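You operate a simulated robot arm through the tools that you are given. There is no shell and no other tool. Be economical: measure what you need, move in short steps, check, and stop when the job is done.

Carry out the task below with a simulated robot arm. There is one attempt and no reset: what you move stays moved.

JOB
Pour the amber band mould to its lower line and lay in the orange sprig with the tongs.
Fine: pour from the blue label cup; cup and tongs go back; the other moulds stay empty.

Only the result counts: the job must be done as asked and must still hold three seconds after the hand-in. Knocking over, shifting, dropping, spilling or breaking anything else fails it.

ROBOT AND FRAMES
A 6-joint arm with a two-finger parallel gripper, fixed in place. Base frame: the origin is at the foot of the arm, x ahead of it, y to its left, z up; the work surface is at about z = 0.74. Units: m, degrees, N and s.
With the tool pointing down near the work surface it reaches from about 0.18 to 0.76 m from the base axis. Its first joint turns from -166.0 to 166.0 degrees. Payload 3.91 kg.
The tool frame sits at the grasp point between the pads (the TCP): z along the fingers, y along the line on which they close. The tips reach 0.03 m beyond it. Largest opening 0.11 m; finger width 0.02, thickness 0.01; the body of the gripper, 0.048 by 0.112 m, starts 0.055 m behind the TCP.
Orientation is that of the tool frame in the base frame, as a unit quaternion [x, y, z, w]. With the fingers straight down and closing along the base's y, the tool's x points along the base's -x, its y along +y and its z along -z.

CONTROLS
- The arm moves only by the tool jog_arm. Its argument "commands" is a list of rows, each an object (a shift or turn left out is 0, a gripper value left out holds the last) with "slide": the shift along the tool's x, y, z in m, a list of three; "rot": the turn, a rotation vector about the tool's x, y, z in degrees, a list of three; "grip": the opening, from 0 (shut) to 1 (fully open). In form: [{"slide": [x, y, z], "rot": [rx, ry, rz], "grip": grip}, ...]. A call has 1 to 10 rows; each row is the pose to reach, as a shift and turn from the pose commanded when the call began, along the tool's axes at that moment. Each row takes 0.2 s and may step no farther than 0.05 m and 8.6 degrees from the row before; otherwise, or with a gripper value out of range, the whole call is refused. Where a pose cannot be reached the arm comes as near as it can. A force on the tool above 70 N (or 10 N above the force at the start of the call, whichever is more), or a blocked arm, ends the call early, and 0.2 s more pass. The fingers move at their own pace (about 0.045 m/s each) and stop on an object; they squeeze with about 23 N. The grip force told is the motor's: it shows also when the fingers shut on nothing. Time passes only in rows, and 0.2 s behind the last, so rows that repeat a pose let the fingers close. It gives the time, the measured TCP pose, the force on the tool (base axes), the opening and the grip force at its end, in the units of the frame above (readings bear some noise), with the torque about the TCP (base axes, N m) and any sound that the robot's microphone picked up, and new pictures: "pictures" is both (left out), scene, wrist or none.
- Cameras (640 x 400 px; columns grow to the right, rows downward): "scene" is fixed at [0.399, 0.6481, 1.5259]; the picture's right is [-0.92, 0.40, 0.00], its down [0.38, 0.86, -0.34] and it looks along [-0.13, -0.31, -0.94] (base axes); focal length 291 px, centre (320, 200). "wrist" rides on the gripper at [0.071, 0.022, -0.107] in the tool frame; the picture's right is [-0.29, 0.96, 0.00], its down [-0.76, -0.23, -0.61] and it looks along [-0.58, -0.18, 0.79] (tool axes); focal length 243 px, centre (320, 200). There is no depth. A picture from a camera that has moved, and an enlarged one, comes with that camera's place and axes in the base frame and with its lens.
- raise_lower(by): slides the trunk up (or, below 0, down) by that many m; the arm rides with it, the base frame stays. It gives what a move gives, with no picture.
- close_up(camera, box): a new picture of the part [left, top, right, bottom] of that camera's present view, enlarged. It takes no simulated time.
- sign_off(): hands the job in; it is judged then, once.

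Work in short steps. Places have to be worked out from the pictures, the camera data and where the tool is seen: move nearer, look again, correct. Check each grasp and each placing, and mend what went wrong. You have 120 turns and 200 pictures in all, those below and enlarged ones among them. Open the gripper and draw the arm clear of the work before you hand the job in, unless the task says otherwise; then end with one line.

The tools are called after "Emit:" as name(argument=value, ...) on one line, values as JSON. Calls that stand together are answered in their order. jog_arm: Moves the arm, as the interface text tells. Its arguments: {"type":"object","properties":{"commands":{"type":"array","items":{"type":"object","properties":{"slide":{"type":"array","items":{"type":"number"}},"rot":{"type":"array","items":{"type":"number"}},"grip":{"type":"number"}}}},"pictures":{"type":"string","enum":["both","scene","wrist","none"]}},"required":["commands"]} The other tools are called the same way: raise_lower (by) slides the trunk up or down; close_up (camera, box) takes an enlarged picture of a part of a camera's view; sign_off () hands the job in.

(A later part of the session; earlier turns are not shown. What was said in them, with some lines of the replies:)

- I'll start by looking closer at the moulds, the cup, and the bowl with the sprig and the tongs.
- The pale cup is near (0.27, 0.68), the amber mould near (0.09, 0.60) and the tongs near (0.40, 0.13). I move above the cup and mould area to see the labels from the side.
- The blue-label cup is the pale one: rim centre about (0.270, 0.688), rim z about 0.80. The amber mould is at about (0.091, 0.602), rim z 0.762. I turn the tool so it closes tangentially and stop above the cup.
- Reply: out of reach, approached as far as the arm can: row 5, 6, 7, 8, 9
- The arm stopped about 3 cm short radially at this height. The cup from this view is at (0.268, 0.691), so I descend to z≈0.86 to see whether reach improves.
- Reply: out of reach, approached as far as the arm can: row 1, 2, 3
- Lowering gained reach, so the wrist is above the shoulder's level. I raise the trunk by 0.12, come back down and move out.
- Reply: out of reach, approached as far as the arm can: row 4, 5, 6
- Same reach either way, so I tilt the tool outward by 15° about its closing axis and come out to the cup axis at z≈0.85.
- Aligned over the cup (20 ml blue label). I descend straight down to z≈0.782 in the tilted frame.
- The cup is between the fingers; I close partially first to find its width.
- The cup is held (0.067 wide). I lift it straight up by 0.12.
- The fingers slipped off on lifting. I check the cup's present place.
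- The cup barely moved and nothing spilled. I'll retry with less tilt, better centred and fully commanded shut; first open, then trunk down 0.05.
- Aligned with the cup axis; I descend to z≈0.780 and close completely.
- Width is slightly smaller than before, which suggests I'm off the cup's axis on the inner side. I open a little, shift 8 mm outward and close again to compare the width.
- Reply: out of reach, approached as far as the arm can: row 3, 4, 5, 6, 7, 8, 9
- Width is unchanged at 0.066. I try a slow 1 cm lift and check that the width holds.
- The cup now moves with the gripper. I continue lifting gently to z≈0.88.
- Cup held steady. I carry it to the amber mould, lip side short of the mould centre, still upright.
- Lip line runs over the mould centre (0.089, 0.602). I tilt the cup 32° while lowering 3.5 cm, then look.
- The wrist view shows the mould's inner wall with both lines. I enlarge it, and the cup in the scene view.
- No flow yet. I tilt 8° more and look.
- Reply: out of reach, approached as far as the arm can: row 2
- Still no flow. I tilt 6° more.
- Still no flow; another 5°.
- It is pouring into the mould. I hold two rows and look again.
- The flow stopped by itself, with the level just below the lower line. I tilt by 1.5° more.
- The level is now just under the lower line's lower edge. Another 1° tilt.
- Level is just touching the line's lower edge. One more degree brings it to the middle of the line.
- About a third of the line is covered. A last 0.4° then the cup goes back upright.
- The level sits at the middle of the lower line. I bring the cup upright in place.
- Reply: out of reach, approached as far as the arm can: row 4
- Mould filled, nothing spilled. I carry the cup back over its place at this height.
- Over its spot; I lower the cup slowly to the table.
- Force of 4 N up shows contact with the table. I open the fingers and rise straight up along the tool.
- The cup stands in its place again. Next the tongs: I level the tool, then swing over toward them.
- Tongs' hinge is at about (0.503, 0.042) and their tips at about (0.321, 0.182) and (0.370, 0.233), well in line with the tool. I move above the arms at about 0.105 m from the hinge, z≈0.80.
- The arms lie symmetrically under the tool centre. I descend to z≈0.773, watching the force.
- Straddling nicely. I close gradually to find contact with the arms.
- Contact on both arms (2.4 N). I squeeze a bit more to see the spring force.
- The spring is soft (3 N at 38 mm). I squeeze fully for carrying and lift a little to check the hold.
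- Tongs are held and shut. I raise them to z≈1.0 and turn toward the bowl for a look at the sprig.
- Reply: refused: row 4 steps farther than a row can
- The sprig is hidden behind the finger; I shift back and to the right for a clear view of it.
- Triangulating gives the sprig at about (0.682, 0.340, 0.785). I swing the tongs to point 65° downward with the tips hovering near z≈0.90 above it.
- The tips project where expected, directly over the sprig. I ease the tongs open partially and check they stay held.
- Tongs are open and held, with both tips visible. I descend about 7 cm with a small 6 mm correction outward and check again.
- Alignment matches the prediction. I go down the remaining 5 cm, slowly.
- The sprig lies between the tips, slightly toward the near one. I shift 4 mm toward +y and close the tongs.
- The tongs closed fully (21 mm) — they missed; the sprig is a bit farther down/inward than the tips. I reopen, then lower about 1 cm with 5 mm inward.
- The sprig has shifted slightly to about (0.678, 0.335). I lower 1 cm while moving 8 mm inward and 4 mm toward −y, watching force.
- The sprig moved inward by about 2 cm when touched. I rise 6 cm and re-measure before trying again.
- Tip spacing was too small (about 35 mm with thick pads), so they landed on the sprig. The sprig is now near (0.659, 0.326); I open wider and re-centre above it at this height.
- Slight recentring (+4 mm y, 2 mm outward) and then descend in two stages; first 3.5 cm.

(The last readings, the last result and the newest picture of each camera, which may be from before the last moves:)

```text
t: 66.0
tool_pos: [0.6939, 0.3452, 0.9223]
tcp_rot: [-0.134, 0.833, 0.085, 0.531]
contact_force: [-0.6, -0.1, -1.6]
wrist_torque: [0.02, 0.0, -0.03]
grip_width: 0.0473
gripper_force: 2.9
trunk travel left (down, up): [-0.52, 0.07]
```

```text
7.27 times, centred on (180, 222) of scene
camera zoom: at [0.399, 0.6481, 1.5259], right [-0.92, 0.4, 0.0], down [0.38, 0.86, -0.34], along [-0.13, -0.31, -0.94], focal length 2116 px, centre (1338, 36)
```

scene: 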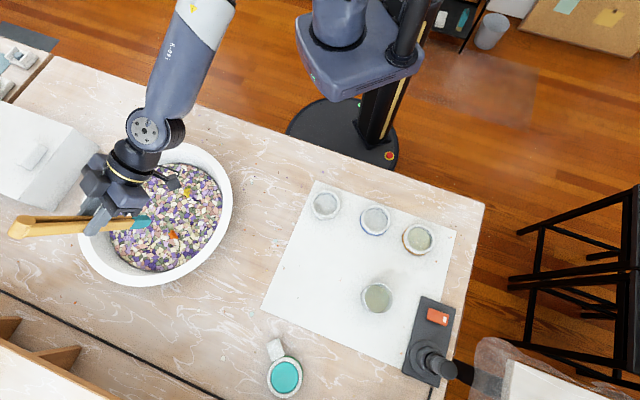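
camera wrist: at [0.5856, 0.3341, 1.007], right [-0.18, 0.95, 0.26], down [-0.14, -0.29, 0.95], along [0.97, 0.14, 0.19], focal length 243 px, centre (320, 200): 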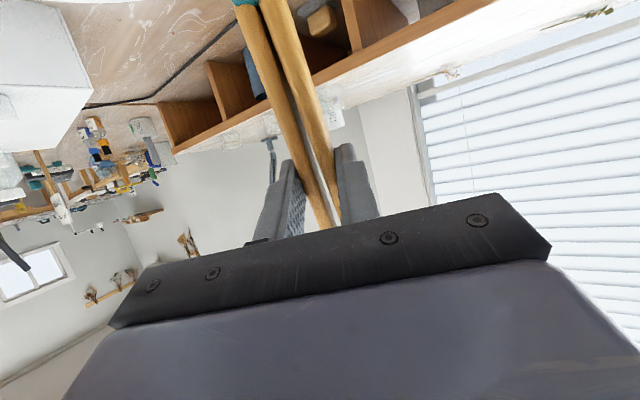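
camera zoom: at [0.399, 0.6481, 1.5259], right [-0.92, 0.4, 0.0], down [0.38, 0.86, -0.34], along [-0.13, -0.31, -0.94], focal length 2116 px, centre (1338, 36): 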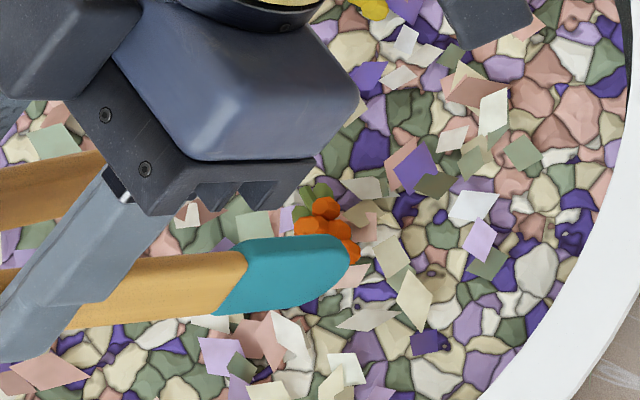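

Measured spacing leaves the sprig between the tips. I descend the last 2.4 cm with 3 mm more +y and look.

Emit:
jog_arm(commands=[{"slide": [0.0, 0.003, 0.0]}, {"slide": [0.008, 0.003, 0.0037]}, {"slide": [0.016, 0.003, 0.0074]}, {"slide": [0.0217, 0.003, 0.0101]}, {"slide": [0.0217, 0.003, 0.0101]}], pictures="none")

Emit:
close_up(camera="scene", box=[140, 195, 220, 250])

```text
t: 67.2
tool_pos: [0.695, 0.3491, 0.8996]
tcp_rot: [-0.133, 0.833, 0.084, 0.531]
contact_force: [0.0, 0.9, -0.7]
wrist_torque: [0.02, 0.03, 0.0]
grip_width: 0.0473
gripper_force: 2.2
trunk travel left (down, up): [-0.52, 0.07]
```

```text
7.27 times, centred on (180, 222) of scene
camera zoom: at [0.399, 0.6481, 1.5259], right [-0.92, 0.4, 0.0], down [0.38, 0.86, -0.34], along [-0.13, -0.31, -0.94], focal length 2116 px, centre (1338, 36)
```

zoom: 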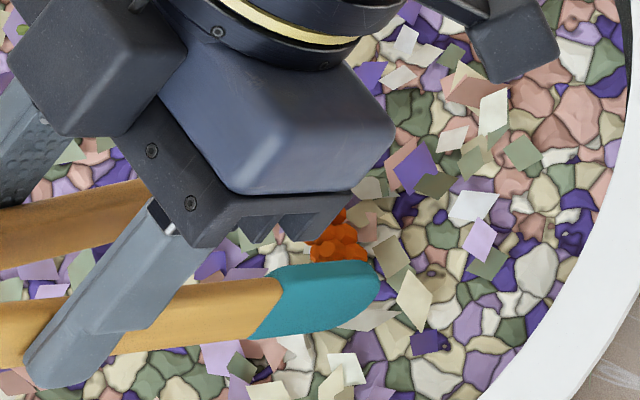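

The sprig appears between the tips. I close.

Emit:
jog_arm(commands=[{"grip": 0.38}, {"grip": 0.32}, {"grip": 0.26}, {"grip": 0.2}, {"grip": 0.1}, {"grip": 0.0}, {"grip": 0.0}], pictures="none")

Emit:
close_up(camera="scene", box=[140, 195, 220, 250])

```text
t: 68.8
tool_pos: [0.6947, 0.3484, 0.9002]
tcp_rot: [-0.134, 0.833, 0.085, 0.53]
contact_force: [0.3, 0.5, 1.1]
wrist_torque: [-0.01, 0.01, 0.04]
grip_width: 0.0407
gripper_force: 23.1
trunk travel left (down, up): [-0.52, 0.07]
```

```text
7.27 times, centred on (180, 222) of scene
camera zoom: at [0.399, 0.6481, 1.5259], right [-0.92, 0.4, 0.0], down [0.38, 0.86, -0.34], along [-0.13, -0.31, -0.94], focal length 2116 px, centre (1338, 36)
```

zoom: 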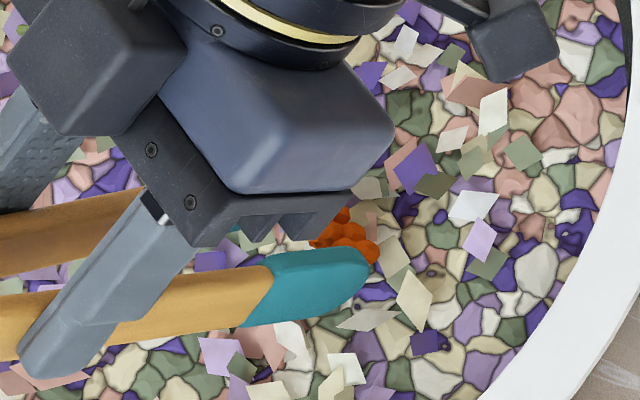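

Width stopped at 41 mm with full force: the sprig is held. I lift gently and check.

Emit:
jog_arm(commands=[{"slide": [-0.005, 0, -0.0022]}, {"slide": [-0.014, 0, -0.0063]}, {"slide": [-0.027, 0, -0.0127]}, {"slide": [-0.045, 0, -0.021]}, {"slide": [-0.068, 0, -0.0317]}, {"slide": [-0.091, 0, -0.0423]}, {"slide": [-0.1087, 0, -0.0507]}, {"slide": [-0.1087, 0, -0.0507]}], pictures="none")

Emit:
close_up(camera="scene", box=[90, 170, 230, 270])

```text
t: 70.6
tool_pos: [0.6948, 0.3479, 1.0198]
tcp_rot: [-0.135, 0.833, 0.085, 0.53]
contact_force: [0.4, -0.6, -0.5]
wrist_torque: [-0.02, -0.03, 0.02]
grip_width: 0.0402
gripper_force: 22.9
trunk travel left (down, up): [-0.52, 0.07]
```

```text
4.00 times, centred on (160, 220) of scene
camera zoom: at [0.399, 0.6481, 1.5259], right [-0.92, 0.4, 0.0], down [0.38, 0.86, -0.34], along [-0.13, -0.31, -0.94], focal length 1164 px, centre (960, 120)
```

zoom: 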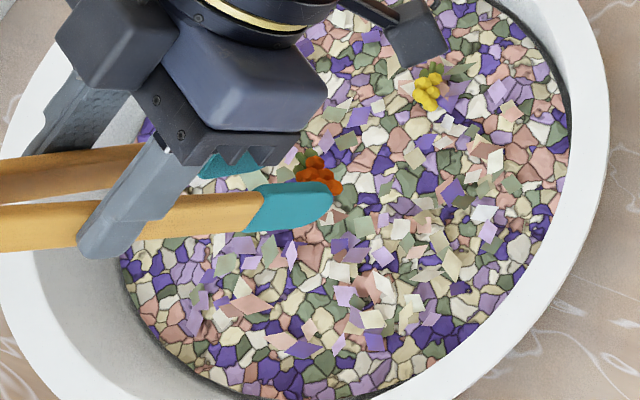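

The sprig is lifted with the tongs. I carry it toward the moulds, turning the tool about the vertical as I go (first half).

Emit:
jog_arm(commands=[{"slide": [0.006, 0.014, -0.013], "rot": [-1.7, 0, -0.8]}, {"slide": [0.0155, 0.036, -0.0332], "rot": [-4.4, 0, -2.1]}, {"slide": [0.0278, 0.0647, -0.0597], "rot": [-7.9, 0, -3.7]}, {"slide": [0.0402, 0.0935, -0.0862], "rot": [-11.5, 0, -5.3]}, {"slide": [0.0525, 0.1222, -0.1127], "rot": [-15, 0, -7]}, {"slide": [0.0649, 0.151, -0.1392], "rot": [-18.5, 0, -8.6]}, {"slide": [0.0772, 0.1797, -0.1657], "rot": [-22, 0, -10.3]}, {"slide": [0.0896, 0.2084, -0.1922], "rot": [-25.5, 0, -11.9]}, {"slide": [0.0975, 0.227, -0.2093], "rot": [-27.8, 0, -12.9]}, {"slide": [0.1017, 0.2365, -0.2181], "rot": [-29, 0, -13.5]}])

```text
t: 72.8
tool_pos: [0.3914, 0.4969, 1.0186]
tcp_rot: [-0.358, 0.763, 0.229, 0.487]
contact_force: [-0.3, 0.4, -2.1]
wrist_torque: [0.0, 0.01, 0.04]
grip_width: 0.0403
gripper_force: 22.9
trunk travel left (down, up): [-0.52, 0.07]
camera wrist: at [0.2928, 0.4143, 1.0002], right [-0.66, 0.71, 0.26], down [0.03, -0.32, 0.95], along [0.75, 0.63, 0.19], focal length 243 px, centre (320, 200)
```

scene: 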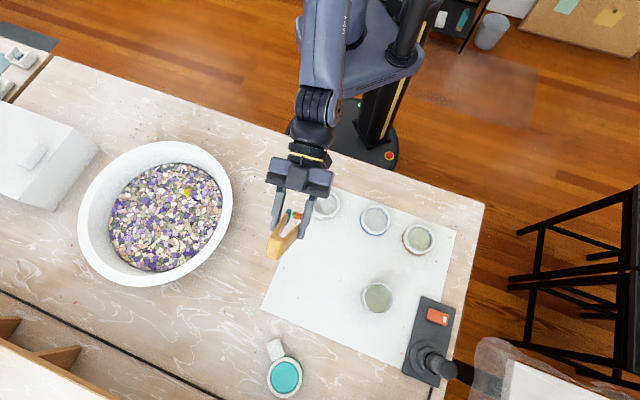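
wrist: 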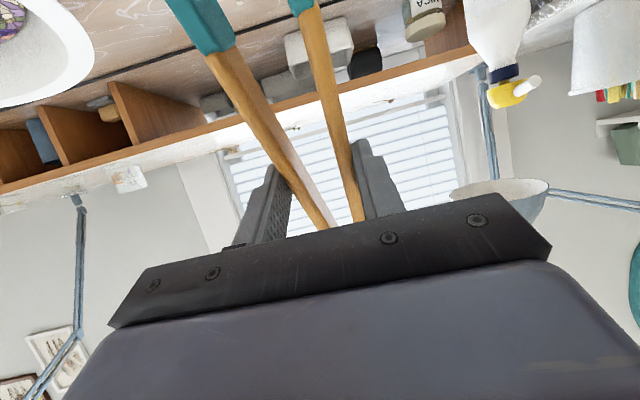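

Still held. Second half of the transfer, ending above the amber mould.

Emit:
jog_arm(commands=[{"slide": [0.002, 0.0193, -0.0042], "rot": [-1.6, 0, -0.8]}, {"slide": [0.0051, 0.05, -0.011], "rot": [-4.3, 0, -2]}, {"slide": [0.0092, 0.0898, -0.0196], "rot": [-7.6, 0, -3.6]}, {"slide": [0.0132, 0.1294, -0.0283], "rot": [-11, 0, -5.1]}, {"slide": [0.0173, 0.1694, -0.0371], "rot": [-14.4, 0, -6.7]}, {"slide": [0.0213, 0.2091, -0.0457], "rot": [-17.7, 0, -8.3]}, {"slide": [0.0254, 0.249, -0.0545], "rot": [-21.1, 0, -9.9]}, {"slide": [0.0294, 0.2887, -0.0632], "rot": [-24.5, 0, -11.5]}, {"slide": [0.0321, 0.3146, -0.0688], "rot": [-26.7, 0, -12.5]}, {"slide": [0.0334, 0.3277, -0.0717], "rot": [-27.8, 0, -13]}], pictures="scene")

Emit:
close_up(camera="scene", box=[370, 170, 490, 270])

```text
t: 75.0
tool_pos: [0.0884, 0.6478, 1.0181]
tcp_rot: [-0.548, 0.641, 0.349, 0.408]
contact_force: [0.0, -0.2, -0.9]
wrist_torque: [0.02, 0.05, 0.02]
grip_width: 0.0401
gripper_force: 22.7
trunk travel left (down, up): [-0.52, 0.07]
```

scene: 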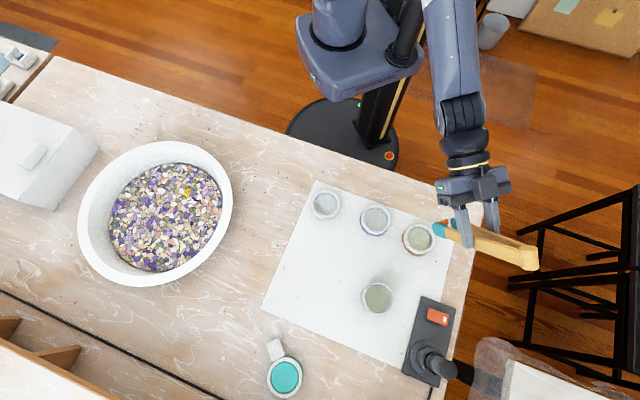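

```text
4.00 times, centred on (430, 220) of scene
camera zoom: at [0.399, 0.6481, 1.5259], right [-0.92, 0.4, 0.0], down [0.38, 0.86, -0.34], along [-0.13, -0.31, -0.94], focal length 1164 px, centre (-120, 120)
```

zoom: 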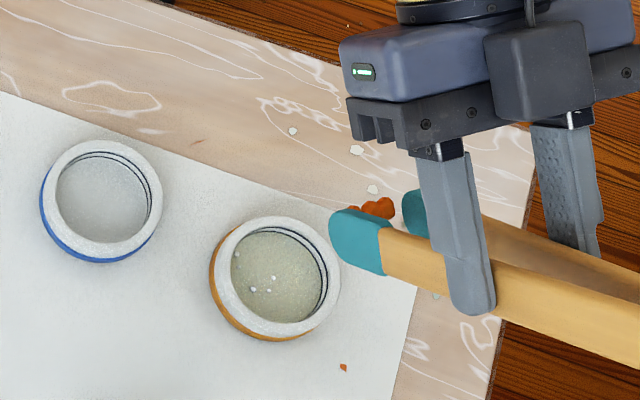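

The sprig is still gripped; it needs about 1 cm toward +x to be centred. I shift and descend 7 cm, then check.

Emit:
jog_arm(commands=[{"slide": [0.012, -0.005, 0.006]}, {"slide": [0.03, -0.01, 0.0142]}, {"slide": [0.05, -0.01, 0.0235]}, {"slide": [0.0616, -0.01, 0.0287]}, {"slide": [0.0616, -0.01, 0.0287]}], pictures="none")

Emit:
close_up(camera="scene", box=[380, 190, 480, 270])

```text
t: 76.2
tool_pos: [0.0983, 0.645, 0.952]
tcp_rot: [-0.548, 0.642, 0.348, 0.408]
contact_force: [0.8, -0.2, -2.1]
wrist_torque: [-0.02, -0.01, 0.0]
grip_width: 0.04
gripper_force: 23.6
trunk travel left (down, up): [-0.52, 0.07]
```

```text
5.00 times, centred on (430, 230) of scene
camera zoom: at [0.399, 0.6481, 1.5259], right [-0.92, 0.4, 0.0], down [0.38, 0.86, -0.34], along [-0.13, -0.31, -0.94], focal length 1455 px, centre (-230, 50)
```

zoom: 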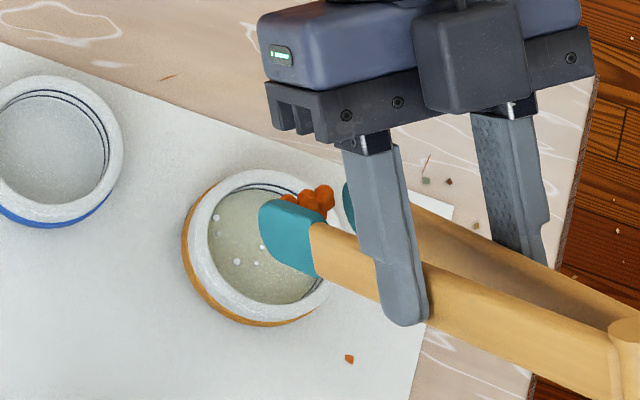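

The sprig is centred above the mould within a few mm. I go down so the tips sit just above the rim (TCP z≈0.895).

Emit:
jog_arm(commands=[{"slide": [0.015, 0, 0.0085]}, {"slide": [0.03, 0, 0.016]}, {"slide": [0.043, 0, 0.023]}, {"slide": [0.0503, 0, 0.0268]}, {"slide": [0.0503, 0, 0.0268]}], pictures="none")

Emit:
close_up(camera="scene", box=[380, 190, 480, 270])

```text
t: 77.4
tool_pos: [0.0948, 0.6499, 0.8938]
tcp_rot: [-0.546, 0.644, 0.344, 0.411]
contact_force: [-0.6, 0.7, -0.2]
wrist_torque: [0.0, -0.01, -0.02]
grip_width: 0.0397
gripper_force: 23.5
out of reach, approached as far as the arm can: row 3, 4, 5
trunk travel left (down, up): [-0.52, 0.07]
```

```text
5.00 times, centred on (430, 230) of scene
camera zoom: at [0.399, 0.6481, 1.5259], right [-0.92, 0.4, 0.0], down [0.38, 0.86, -0.34], along [-0.13, -0.31, -0.94], focal length 1455 px, centre (-230, 50)
```

zoom: 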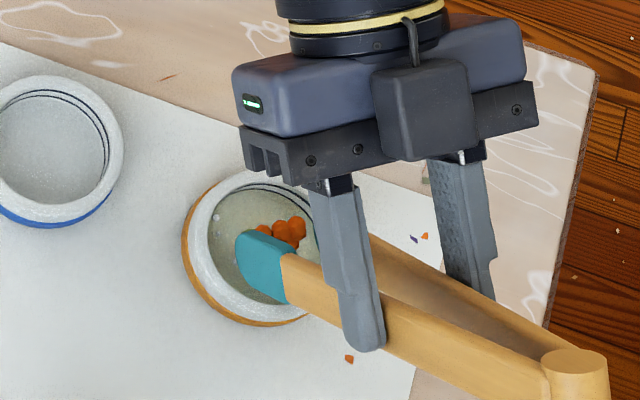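

Sprig is over the mould centre, tips inside the rim circle. I nudge 3 mm to +x and open slowly.

Emit:
jog_arm(commands=[{"slide": [0, -0.003, 0]}, {"slide": [0, -0.003, 0], "grip": 0.38}, {"slide": [0, -0.003, 0], "grip": 0.4}, {"slide": [0, -0.003, 0], "grip": 0.42}, {"slide": [0, -0.003, 0], "grip": 0.42}], pictures="none")

Emit:
close_up(camera="scene", box=[380, 190, 480, 270])

```text
t: 78.6
tool_pos: [0.0938, 0.6509, 0.8961]
tcp_rot: [-0.546, 0.644, 0.345, 0.411]
contact_force: [0.4, 0.0, -1.0]
wrist_torque: [0.01, -0.02, -0.04]
grip_width: 0.0463
gripper_force: 2.1
out of reach, approached as far as the arm can: row 1, 2
trunk travel left (down, up): [-0.52, 0.07]
```

```text
5.00 times, centred on (430, 230) of scene
camera zoom: at [0.399, 0.6481, 1.5259], right [-0.92, 0.4, 0.0], down [0.38, 0.86, -0.34], along [-0.13, -0.31, -0.94], focal length 1455 px, centre (-230, 50)
```

zoom: 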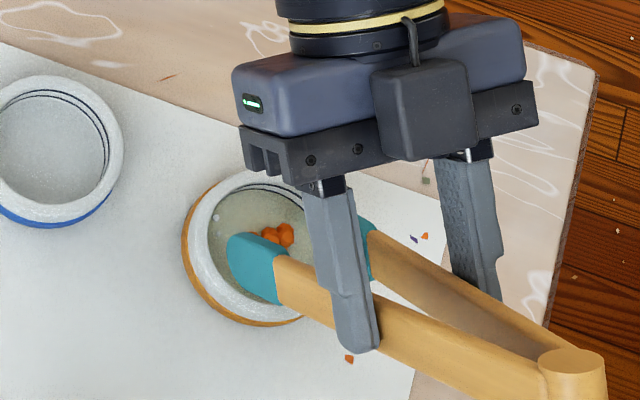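

The sprig has dropped into the mould. I raise straight up and check.

Emit:
jog_arm(commands=[{"slide": [-0.009, 0, -0.0042]}, {"slide": [-0.027, 0, -0.0127]}, {"slide": [-0.05, 0, -0.0233]}, {"slide": [-0.08, 0, -0.0373]}, {"slide": [-0.1087, 0, -0.0507]}, {"slide": [-0.1087, 0, -0.0507], "grip": 0.3}, {"slide": [-0.1087, 0, -0.0507], "grip": 0.1}, {"slide": [-0.1087, 0, -0.0507], "grip": 0.0}, {"slide": [-0.1087, 0, -0.0507], "grip": 0.0}], pictures="none")

Emit:
close_up(camera="scene", box=[380, 190, 480, 270])

```text
t: 80.6
tool_pos: [0.0976, 0.6499, 1.0157]
tcp_rot: [-0.548, 0.641, 0.349, 0.408]
contact_force: [0.3, -0.8, -0.2]
wrist_torque: [-0.01, -0.03, 0.02]
grip_width: 0.0209
gripper_force: 22.7
trunk travel left (down, up): [-0.52, 0.07]
```

```text
5.00 times, centred on (430, 230) of scene
camera zoom: at [0.399, 0.6481, 1.5259], right [-0.92, 0.4, 0.0], down [0.38, 0.86, -0.34], along [-0.13, -0.31, -0.94], focal length 1455 px, centre (-230, 50)
```

zoom: 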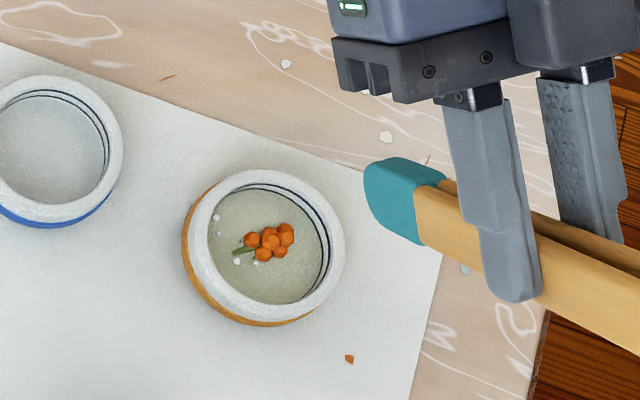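

The sprig lies in the middle of the amber mould. Now I take the tongs back: first level the tool while moving inward.

Emit:
jog_arm(commands=[{"slide": [0.009, -0.026, -0.02], "rot": [0, 8, 0]}, {"slide": [0.018, -0.052, -0.04], "rot": [0, 16, 0]}, {"slide": [0.028, -0.078, -0.06], "rot": [0, 24, 0]}, {"slide": [0.037, -0.104, -0.079], "rot": [0, 32, 0]}, {"slide": [0.046, -0.13, -0.099], "rot": [0, 40, 0]}, {"slide": [0.055, -0.156, -0.118], "rot": [0, 48, 0]}, {"slide": [0.064, -0.182, -0.138], "rot": [0, 56, 0]}, {"slide": [0.074, -0.208, -0.158], "rot": [0, 62, 0]}, {"slide": [0.0828, -0.2335, -0.1776], "rot": [0, 65, 0]}, {"slide": [0.0828, -0.2335, -0.1776], "rot": [0, 65, 0]}], pictures="scene")

```text
t: 82.8
tool_pos: [0.2965, 0.4191, 1.015]
tcp_rot: [-0.65, 0.76, -0.001, 0.0]
contact_force: [0.7, 0.4, -0.5]
wrist_torque: [0.05, 0.0, -0.02]
grip_width: 0.0214
gripper_force: 23.3
out of reach, approached as far as the arm can: row 2, 3
trunk travel left (down, up): [-0.52, 0.07]
```

scene: 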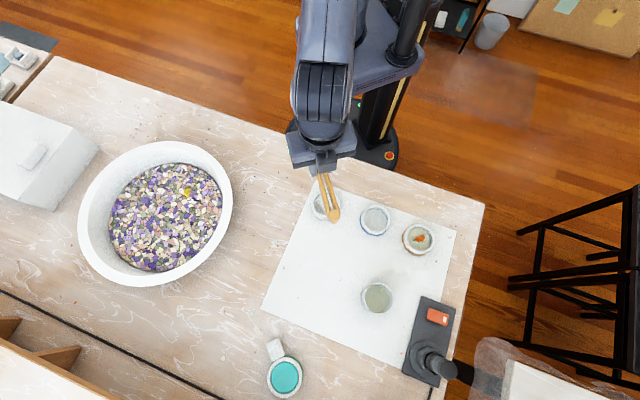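

Good. Now I turn the yaw back and move to above the tongs' original place.

Emit:
jog_arm(commands=[{"slide": [0.028, -0.018, 0], "rot": [0, 0, 8.4]}, {"slide": [0.056, -0.036, 0], "rot": [0, 0, 16.8]}, {"slide": [0.0835, -0.054, 0], "rot": [0, 0, 25.2]}, {"slide": [0.1114, -0.072, 0], "rot": [0, 0, 33.6]}, {"slide": [0.1392, -0.09, 0], "rot": [0, 0, 42]}, {"slide": [0.1671, -0.108, 0], "rot": [0, 0, 50.4]}, {"slide": [0.195, -0.126, 0], "rot": [0, 0, 58.8]}, {"slide": [0.2228, -0.144, 0], "rot": [0, 0, 67.2]}, {"slide": [0.2507, -0.162, 0], "rot": [0, 0, 75.6]}, {"slide": [0.2785, -0.1797, 0], "rot": [0, 0, 84]}], pictures="none")

Emit:
jog_arm(commands=[{"slide": [0, 0, 0.01], "rot": [0, 0, 8.4]}, {"slide": [0, 0, 0.03], "rot": [0, 0, 16.8]}, {"slide": [0, 0, 0.06], "rot": [0, 0, 25.2]}, {"slide": [0, 0, 0.09], "rot": [0, 0, 33.6]}, {"slide": [0, 0, 0.12], "rot": [0, 0, 42]}, {"slide": [0, 0, 0.15], "rot": [0, 0, 42.7]}, {"slide": [0, 0, 0.18], "rot": [0, 0, 42.7]}, {"slide": [0, 0, 0.18], "rot": [0, 0, 42.7]}])

```text
t: 85.0
tool_pos: [0.4315, 0.1139, 1.0159]
tcp_rot: [0.028, 1.0, 0.0, 0.0]
contact_force: [0.4, 0.1, -0.6]
wrist_torque: [0.03, 0.0, -0.01]
grip_width: 0.0211
gripper_force: 23.2
trunk travel left (down, up): [-0.52, 0.07]
```

```text
t: 86.8
tool_pos: [0.4321, 0.1159, 0.8357]
tcp_rot: [0.389, 0.921, 0.0, 0.0]
contact_force: [0.2, -0.1, -1.5]
wrist_torque: [0.01, 0.0, -0.01]
grip_width: 0.0213
gripper_force: 23.6
trunk travel left (down, up): [-0.52, 0.07]
camera wrist: at [0.3962, 0.1827, 0.9437], right [0.89, 0.46, 0.0], down [0.36, -0.7, 0.61], along [0.28, -0.54, -0.79], focal length 243 px, centre (320, 200)
```

scene: 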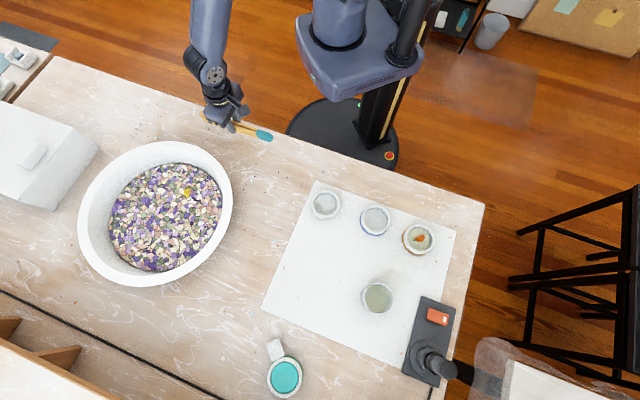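
wrist: 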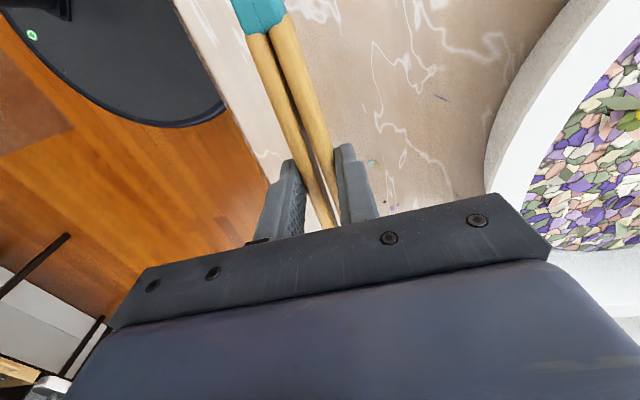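

The tongs slid about 1 cm in the grip, so I shift 9 mm toward the tips to compensate and lower slowly to the table.

Emit:
jog_arm(commands=[{"slide": [0.009, 0, 0.015]}, {"slide": [0.009, 0, 0.033]}, {"slide": [0.009, 0, 0.046]}, {"slide": [0.009, 0, 0.053]}, {"slide": [0.009, 0, 0.057]}, {"slide": [0.009, 0, 0.06]}])

```text
t: 88.2
tool_pos: [0.4234, 0.123, 0.7763]
tcp_rot: [0.388, 0.922, 0.001, 0.002]
contact_force: [-2.7, 3.6, 23.8]
wrist_torque: [-0.08, -0.05, 0.04]
grip_width: 0.0211
gripper_force: 23.4
trunk travel left (down, up): [-0.52, 0.07]
camera wrist: at [0.3885, 0.1892, 0.8845], right [0.89, 0.46, 0.0], down [0.36, -0.71, 0.61], along [0.28, -0.54, -0.79], focal length 243 px, centre (320, 200)
```

scene: 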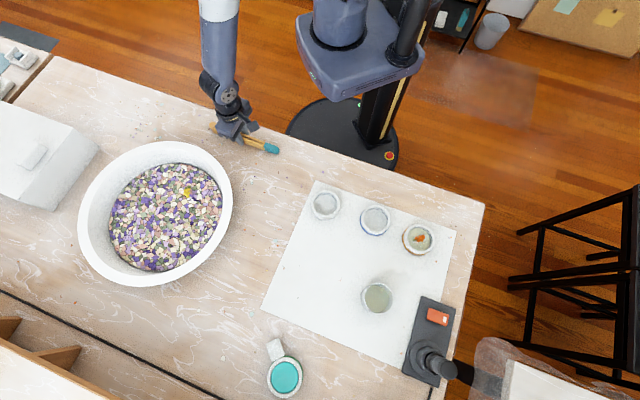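
wrist: 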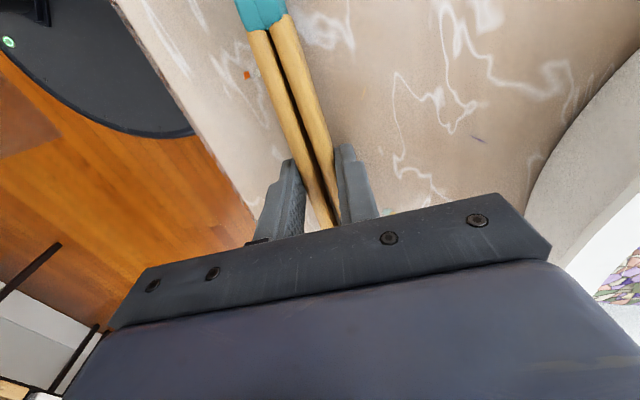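

On the table (24 N). I ease up 2 mm and open the fingers gradually.

Emit:
jog_arm(commands=[{"slide": [0, 0, -0.002]}, {"slide": [0, 0, -0.002], "grip": 0.15}, {"slide": [0, 0, -0.002], "grip": 0.3}, {"slide": [0, 0, -0.002], "grip": 0.42}, {"slide": [0, 0, -0.002], "grip": 0.6}, {"slide": [0, 0, -0.002], "grip": 0.8}, {"slide": [0, 0, -0.002], "grip": 1}, {"slide": [0, 0, -0.002], "grip": 1}])

```text
t: 90.0
tool_pos: [0.4237, 0.1217, 0.7769]
tcp_rot: [0.389, 0.921, 0.001, 0.0]
contact_force: [0.1, 0.5, -0.7]
wrist_torque: [0.02, -0.02, 0.02]
grip_width: 0.11
gripper_force: 0.0
trunk travel left (down, up): [-0.52, 0.07]
camera wrist: at [0.3891, 0.1889, 0.8849], right [0.89, 0.46, 0.0], down [0.37, -0.7, 0.61], along [0.28, -0.54, -0.79], focal length 243 px, centre (320, 200)
```

scene: 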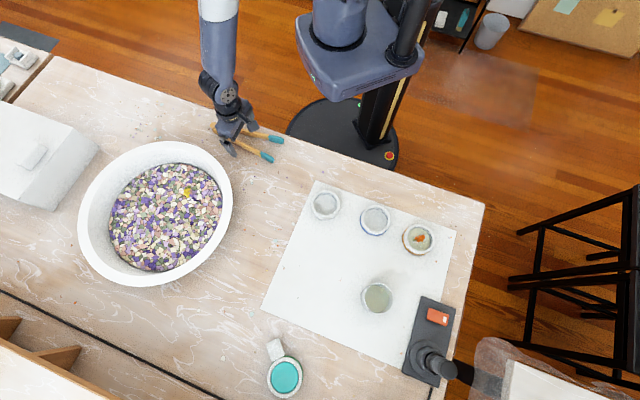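
wrist: 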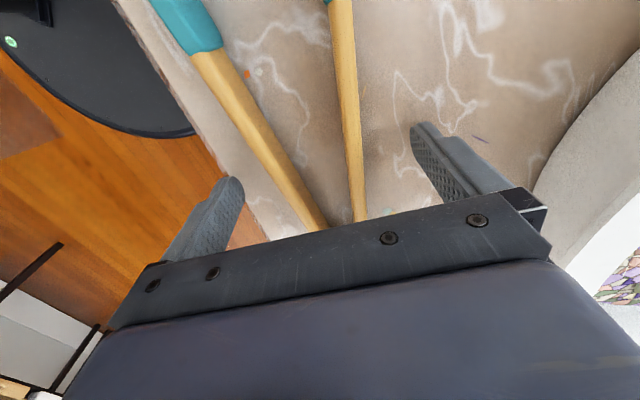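

The tongs lie open in nearly their original place. I rise clear and check everything.

Emit:
jog_arm(commands=[{"slide": [0, 0, -0.03]}, {"slide": [0, 0, -0.07]}, {"slide": [0, 0, -0.115]}, {"slide": [0, 0, -0.16]}, {"slide": [0, 0, -0.2]}, {"slide": [-0.03, 0, -0.23]}, {"slide": [-0.03, 0, -0.24]}])

Emit:
close_up(camera="scene", box=[310, 180, 460, 320])

Emit:
close_up(camera="scene", box=[70, 110, 300, 290])

Emit:
close_up(camera="scene", box=[390, 210, 450, 260])

```text
t: 91.6
tool_pos: [0.4466, 0.1006, 1.0175]
tcp_rot: [0.388, 0.922, -0.001, 0.0]
contact_force: [-0.2, 0.8, -0.9]
wrist_torque: [-0.01, -0.01, 0.0]
grip_width: 0.11
gripper_force: 0.0
trunk travel left (down, up): [-0.52, 0.07]
camera wrist: at [0.4115, 0.1669, 1.1248], right [0.89, 0.46, 0.0], down [0.37, -0.7, 0.61], along [0.28, -0.54, -0.79], focal length 243 px, centre (320, 200)
```

scene: 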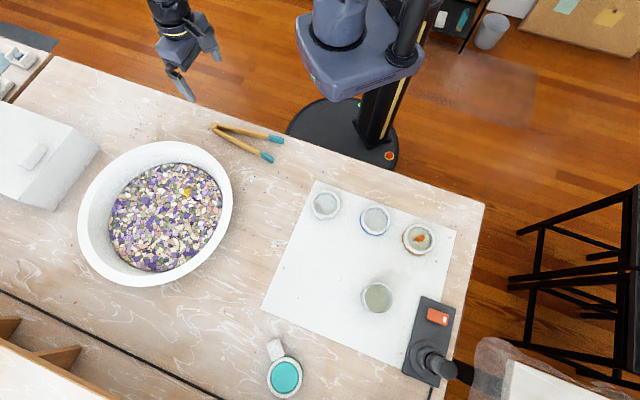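
wrist: 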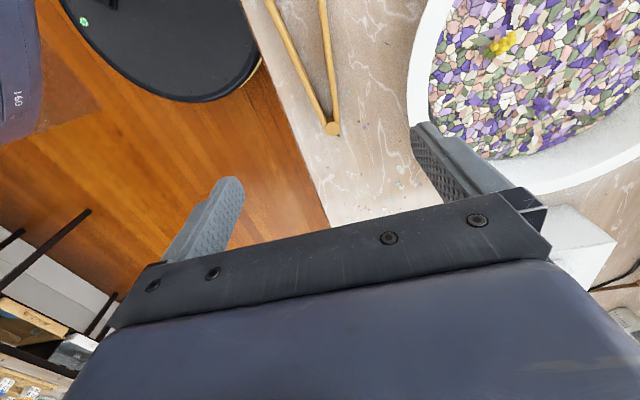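

```text
2.86 times, centred on (385, 250) of scene
camera zoom: at [0.399, 0.6481, 1.5259], right [-0.92, 0.4, 0.0], down [0.38, 0.86, -0.34], along [-0.13, -0.31, -0.94], focal length 831 px, centre (134, 57)
```

zoom: 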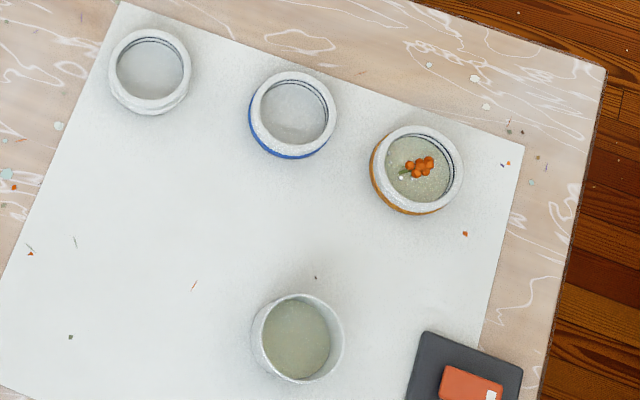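

```text
2.22 times, centred on (185, 200) of scene
camera zoom: at [0.399, 0.6481, 1.5259], right [-0.92, 0.4, 0.0], down [0.38, 0.86, -0.34], along [-0.13, -0.31, -0.94], focal length 646 px, centre (620, 200)
```

zoom: 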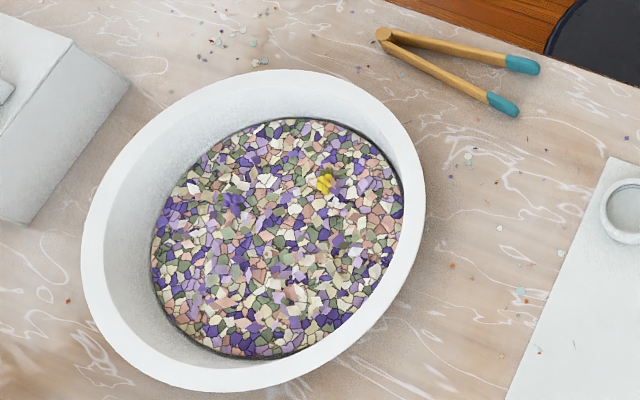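

```text
8.00 times, centred on (420, 235) of scene
camera zoom: at [0.399, 0.6481, 1.5259], right [-0.92, 0.4, 0.0], down [0.38, 0.86, -0.34], along [-0.13, -0.31, -0.94], focal length 2327 px, centre (-480, -80)
```

zoom: 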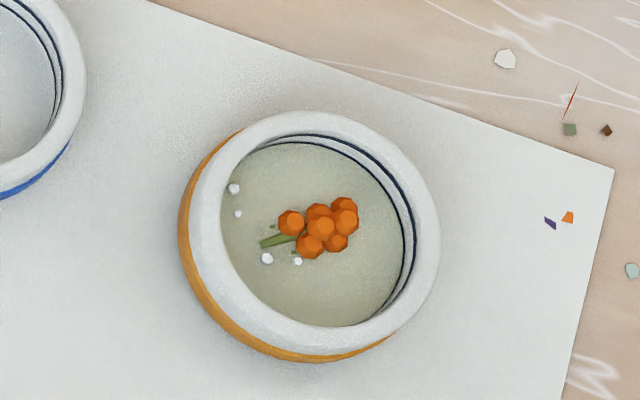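

Everything checks out: the amber mould is filled to the lower line with the sprig in it, the cup and tongs are back, the other moulds are empty, and the arm is clear. I hand the job in.

Emit:
sign_off()

```text
The job is handed in.
```

The amber band mould is poured to its lower line from the blue label cup with the orange sprig laid in, the cup and tongs are back in place, and the other moulds are still empty.
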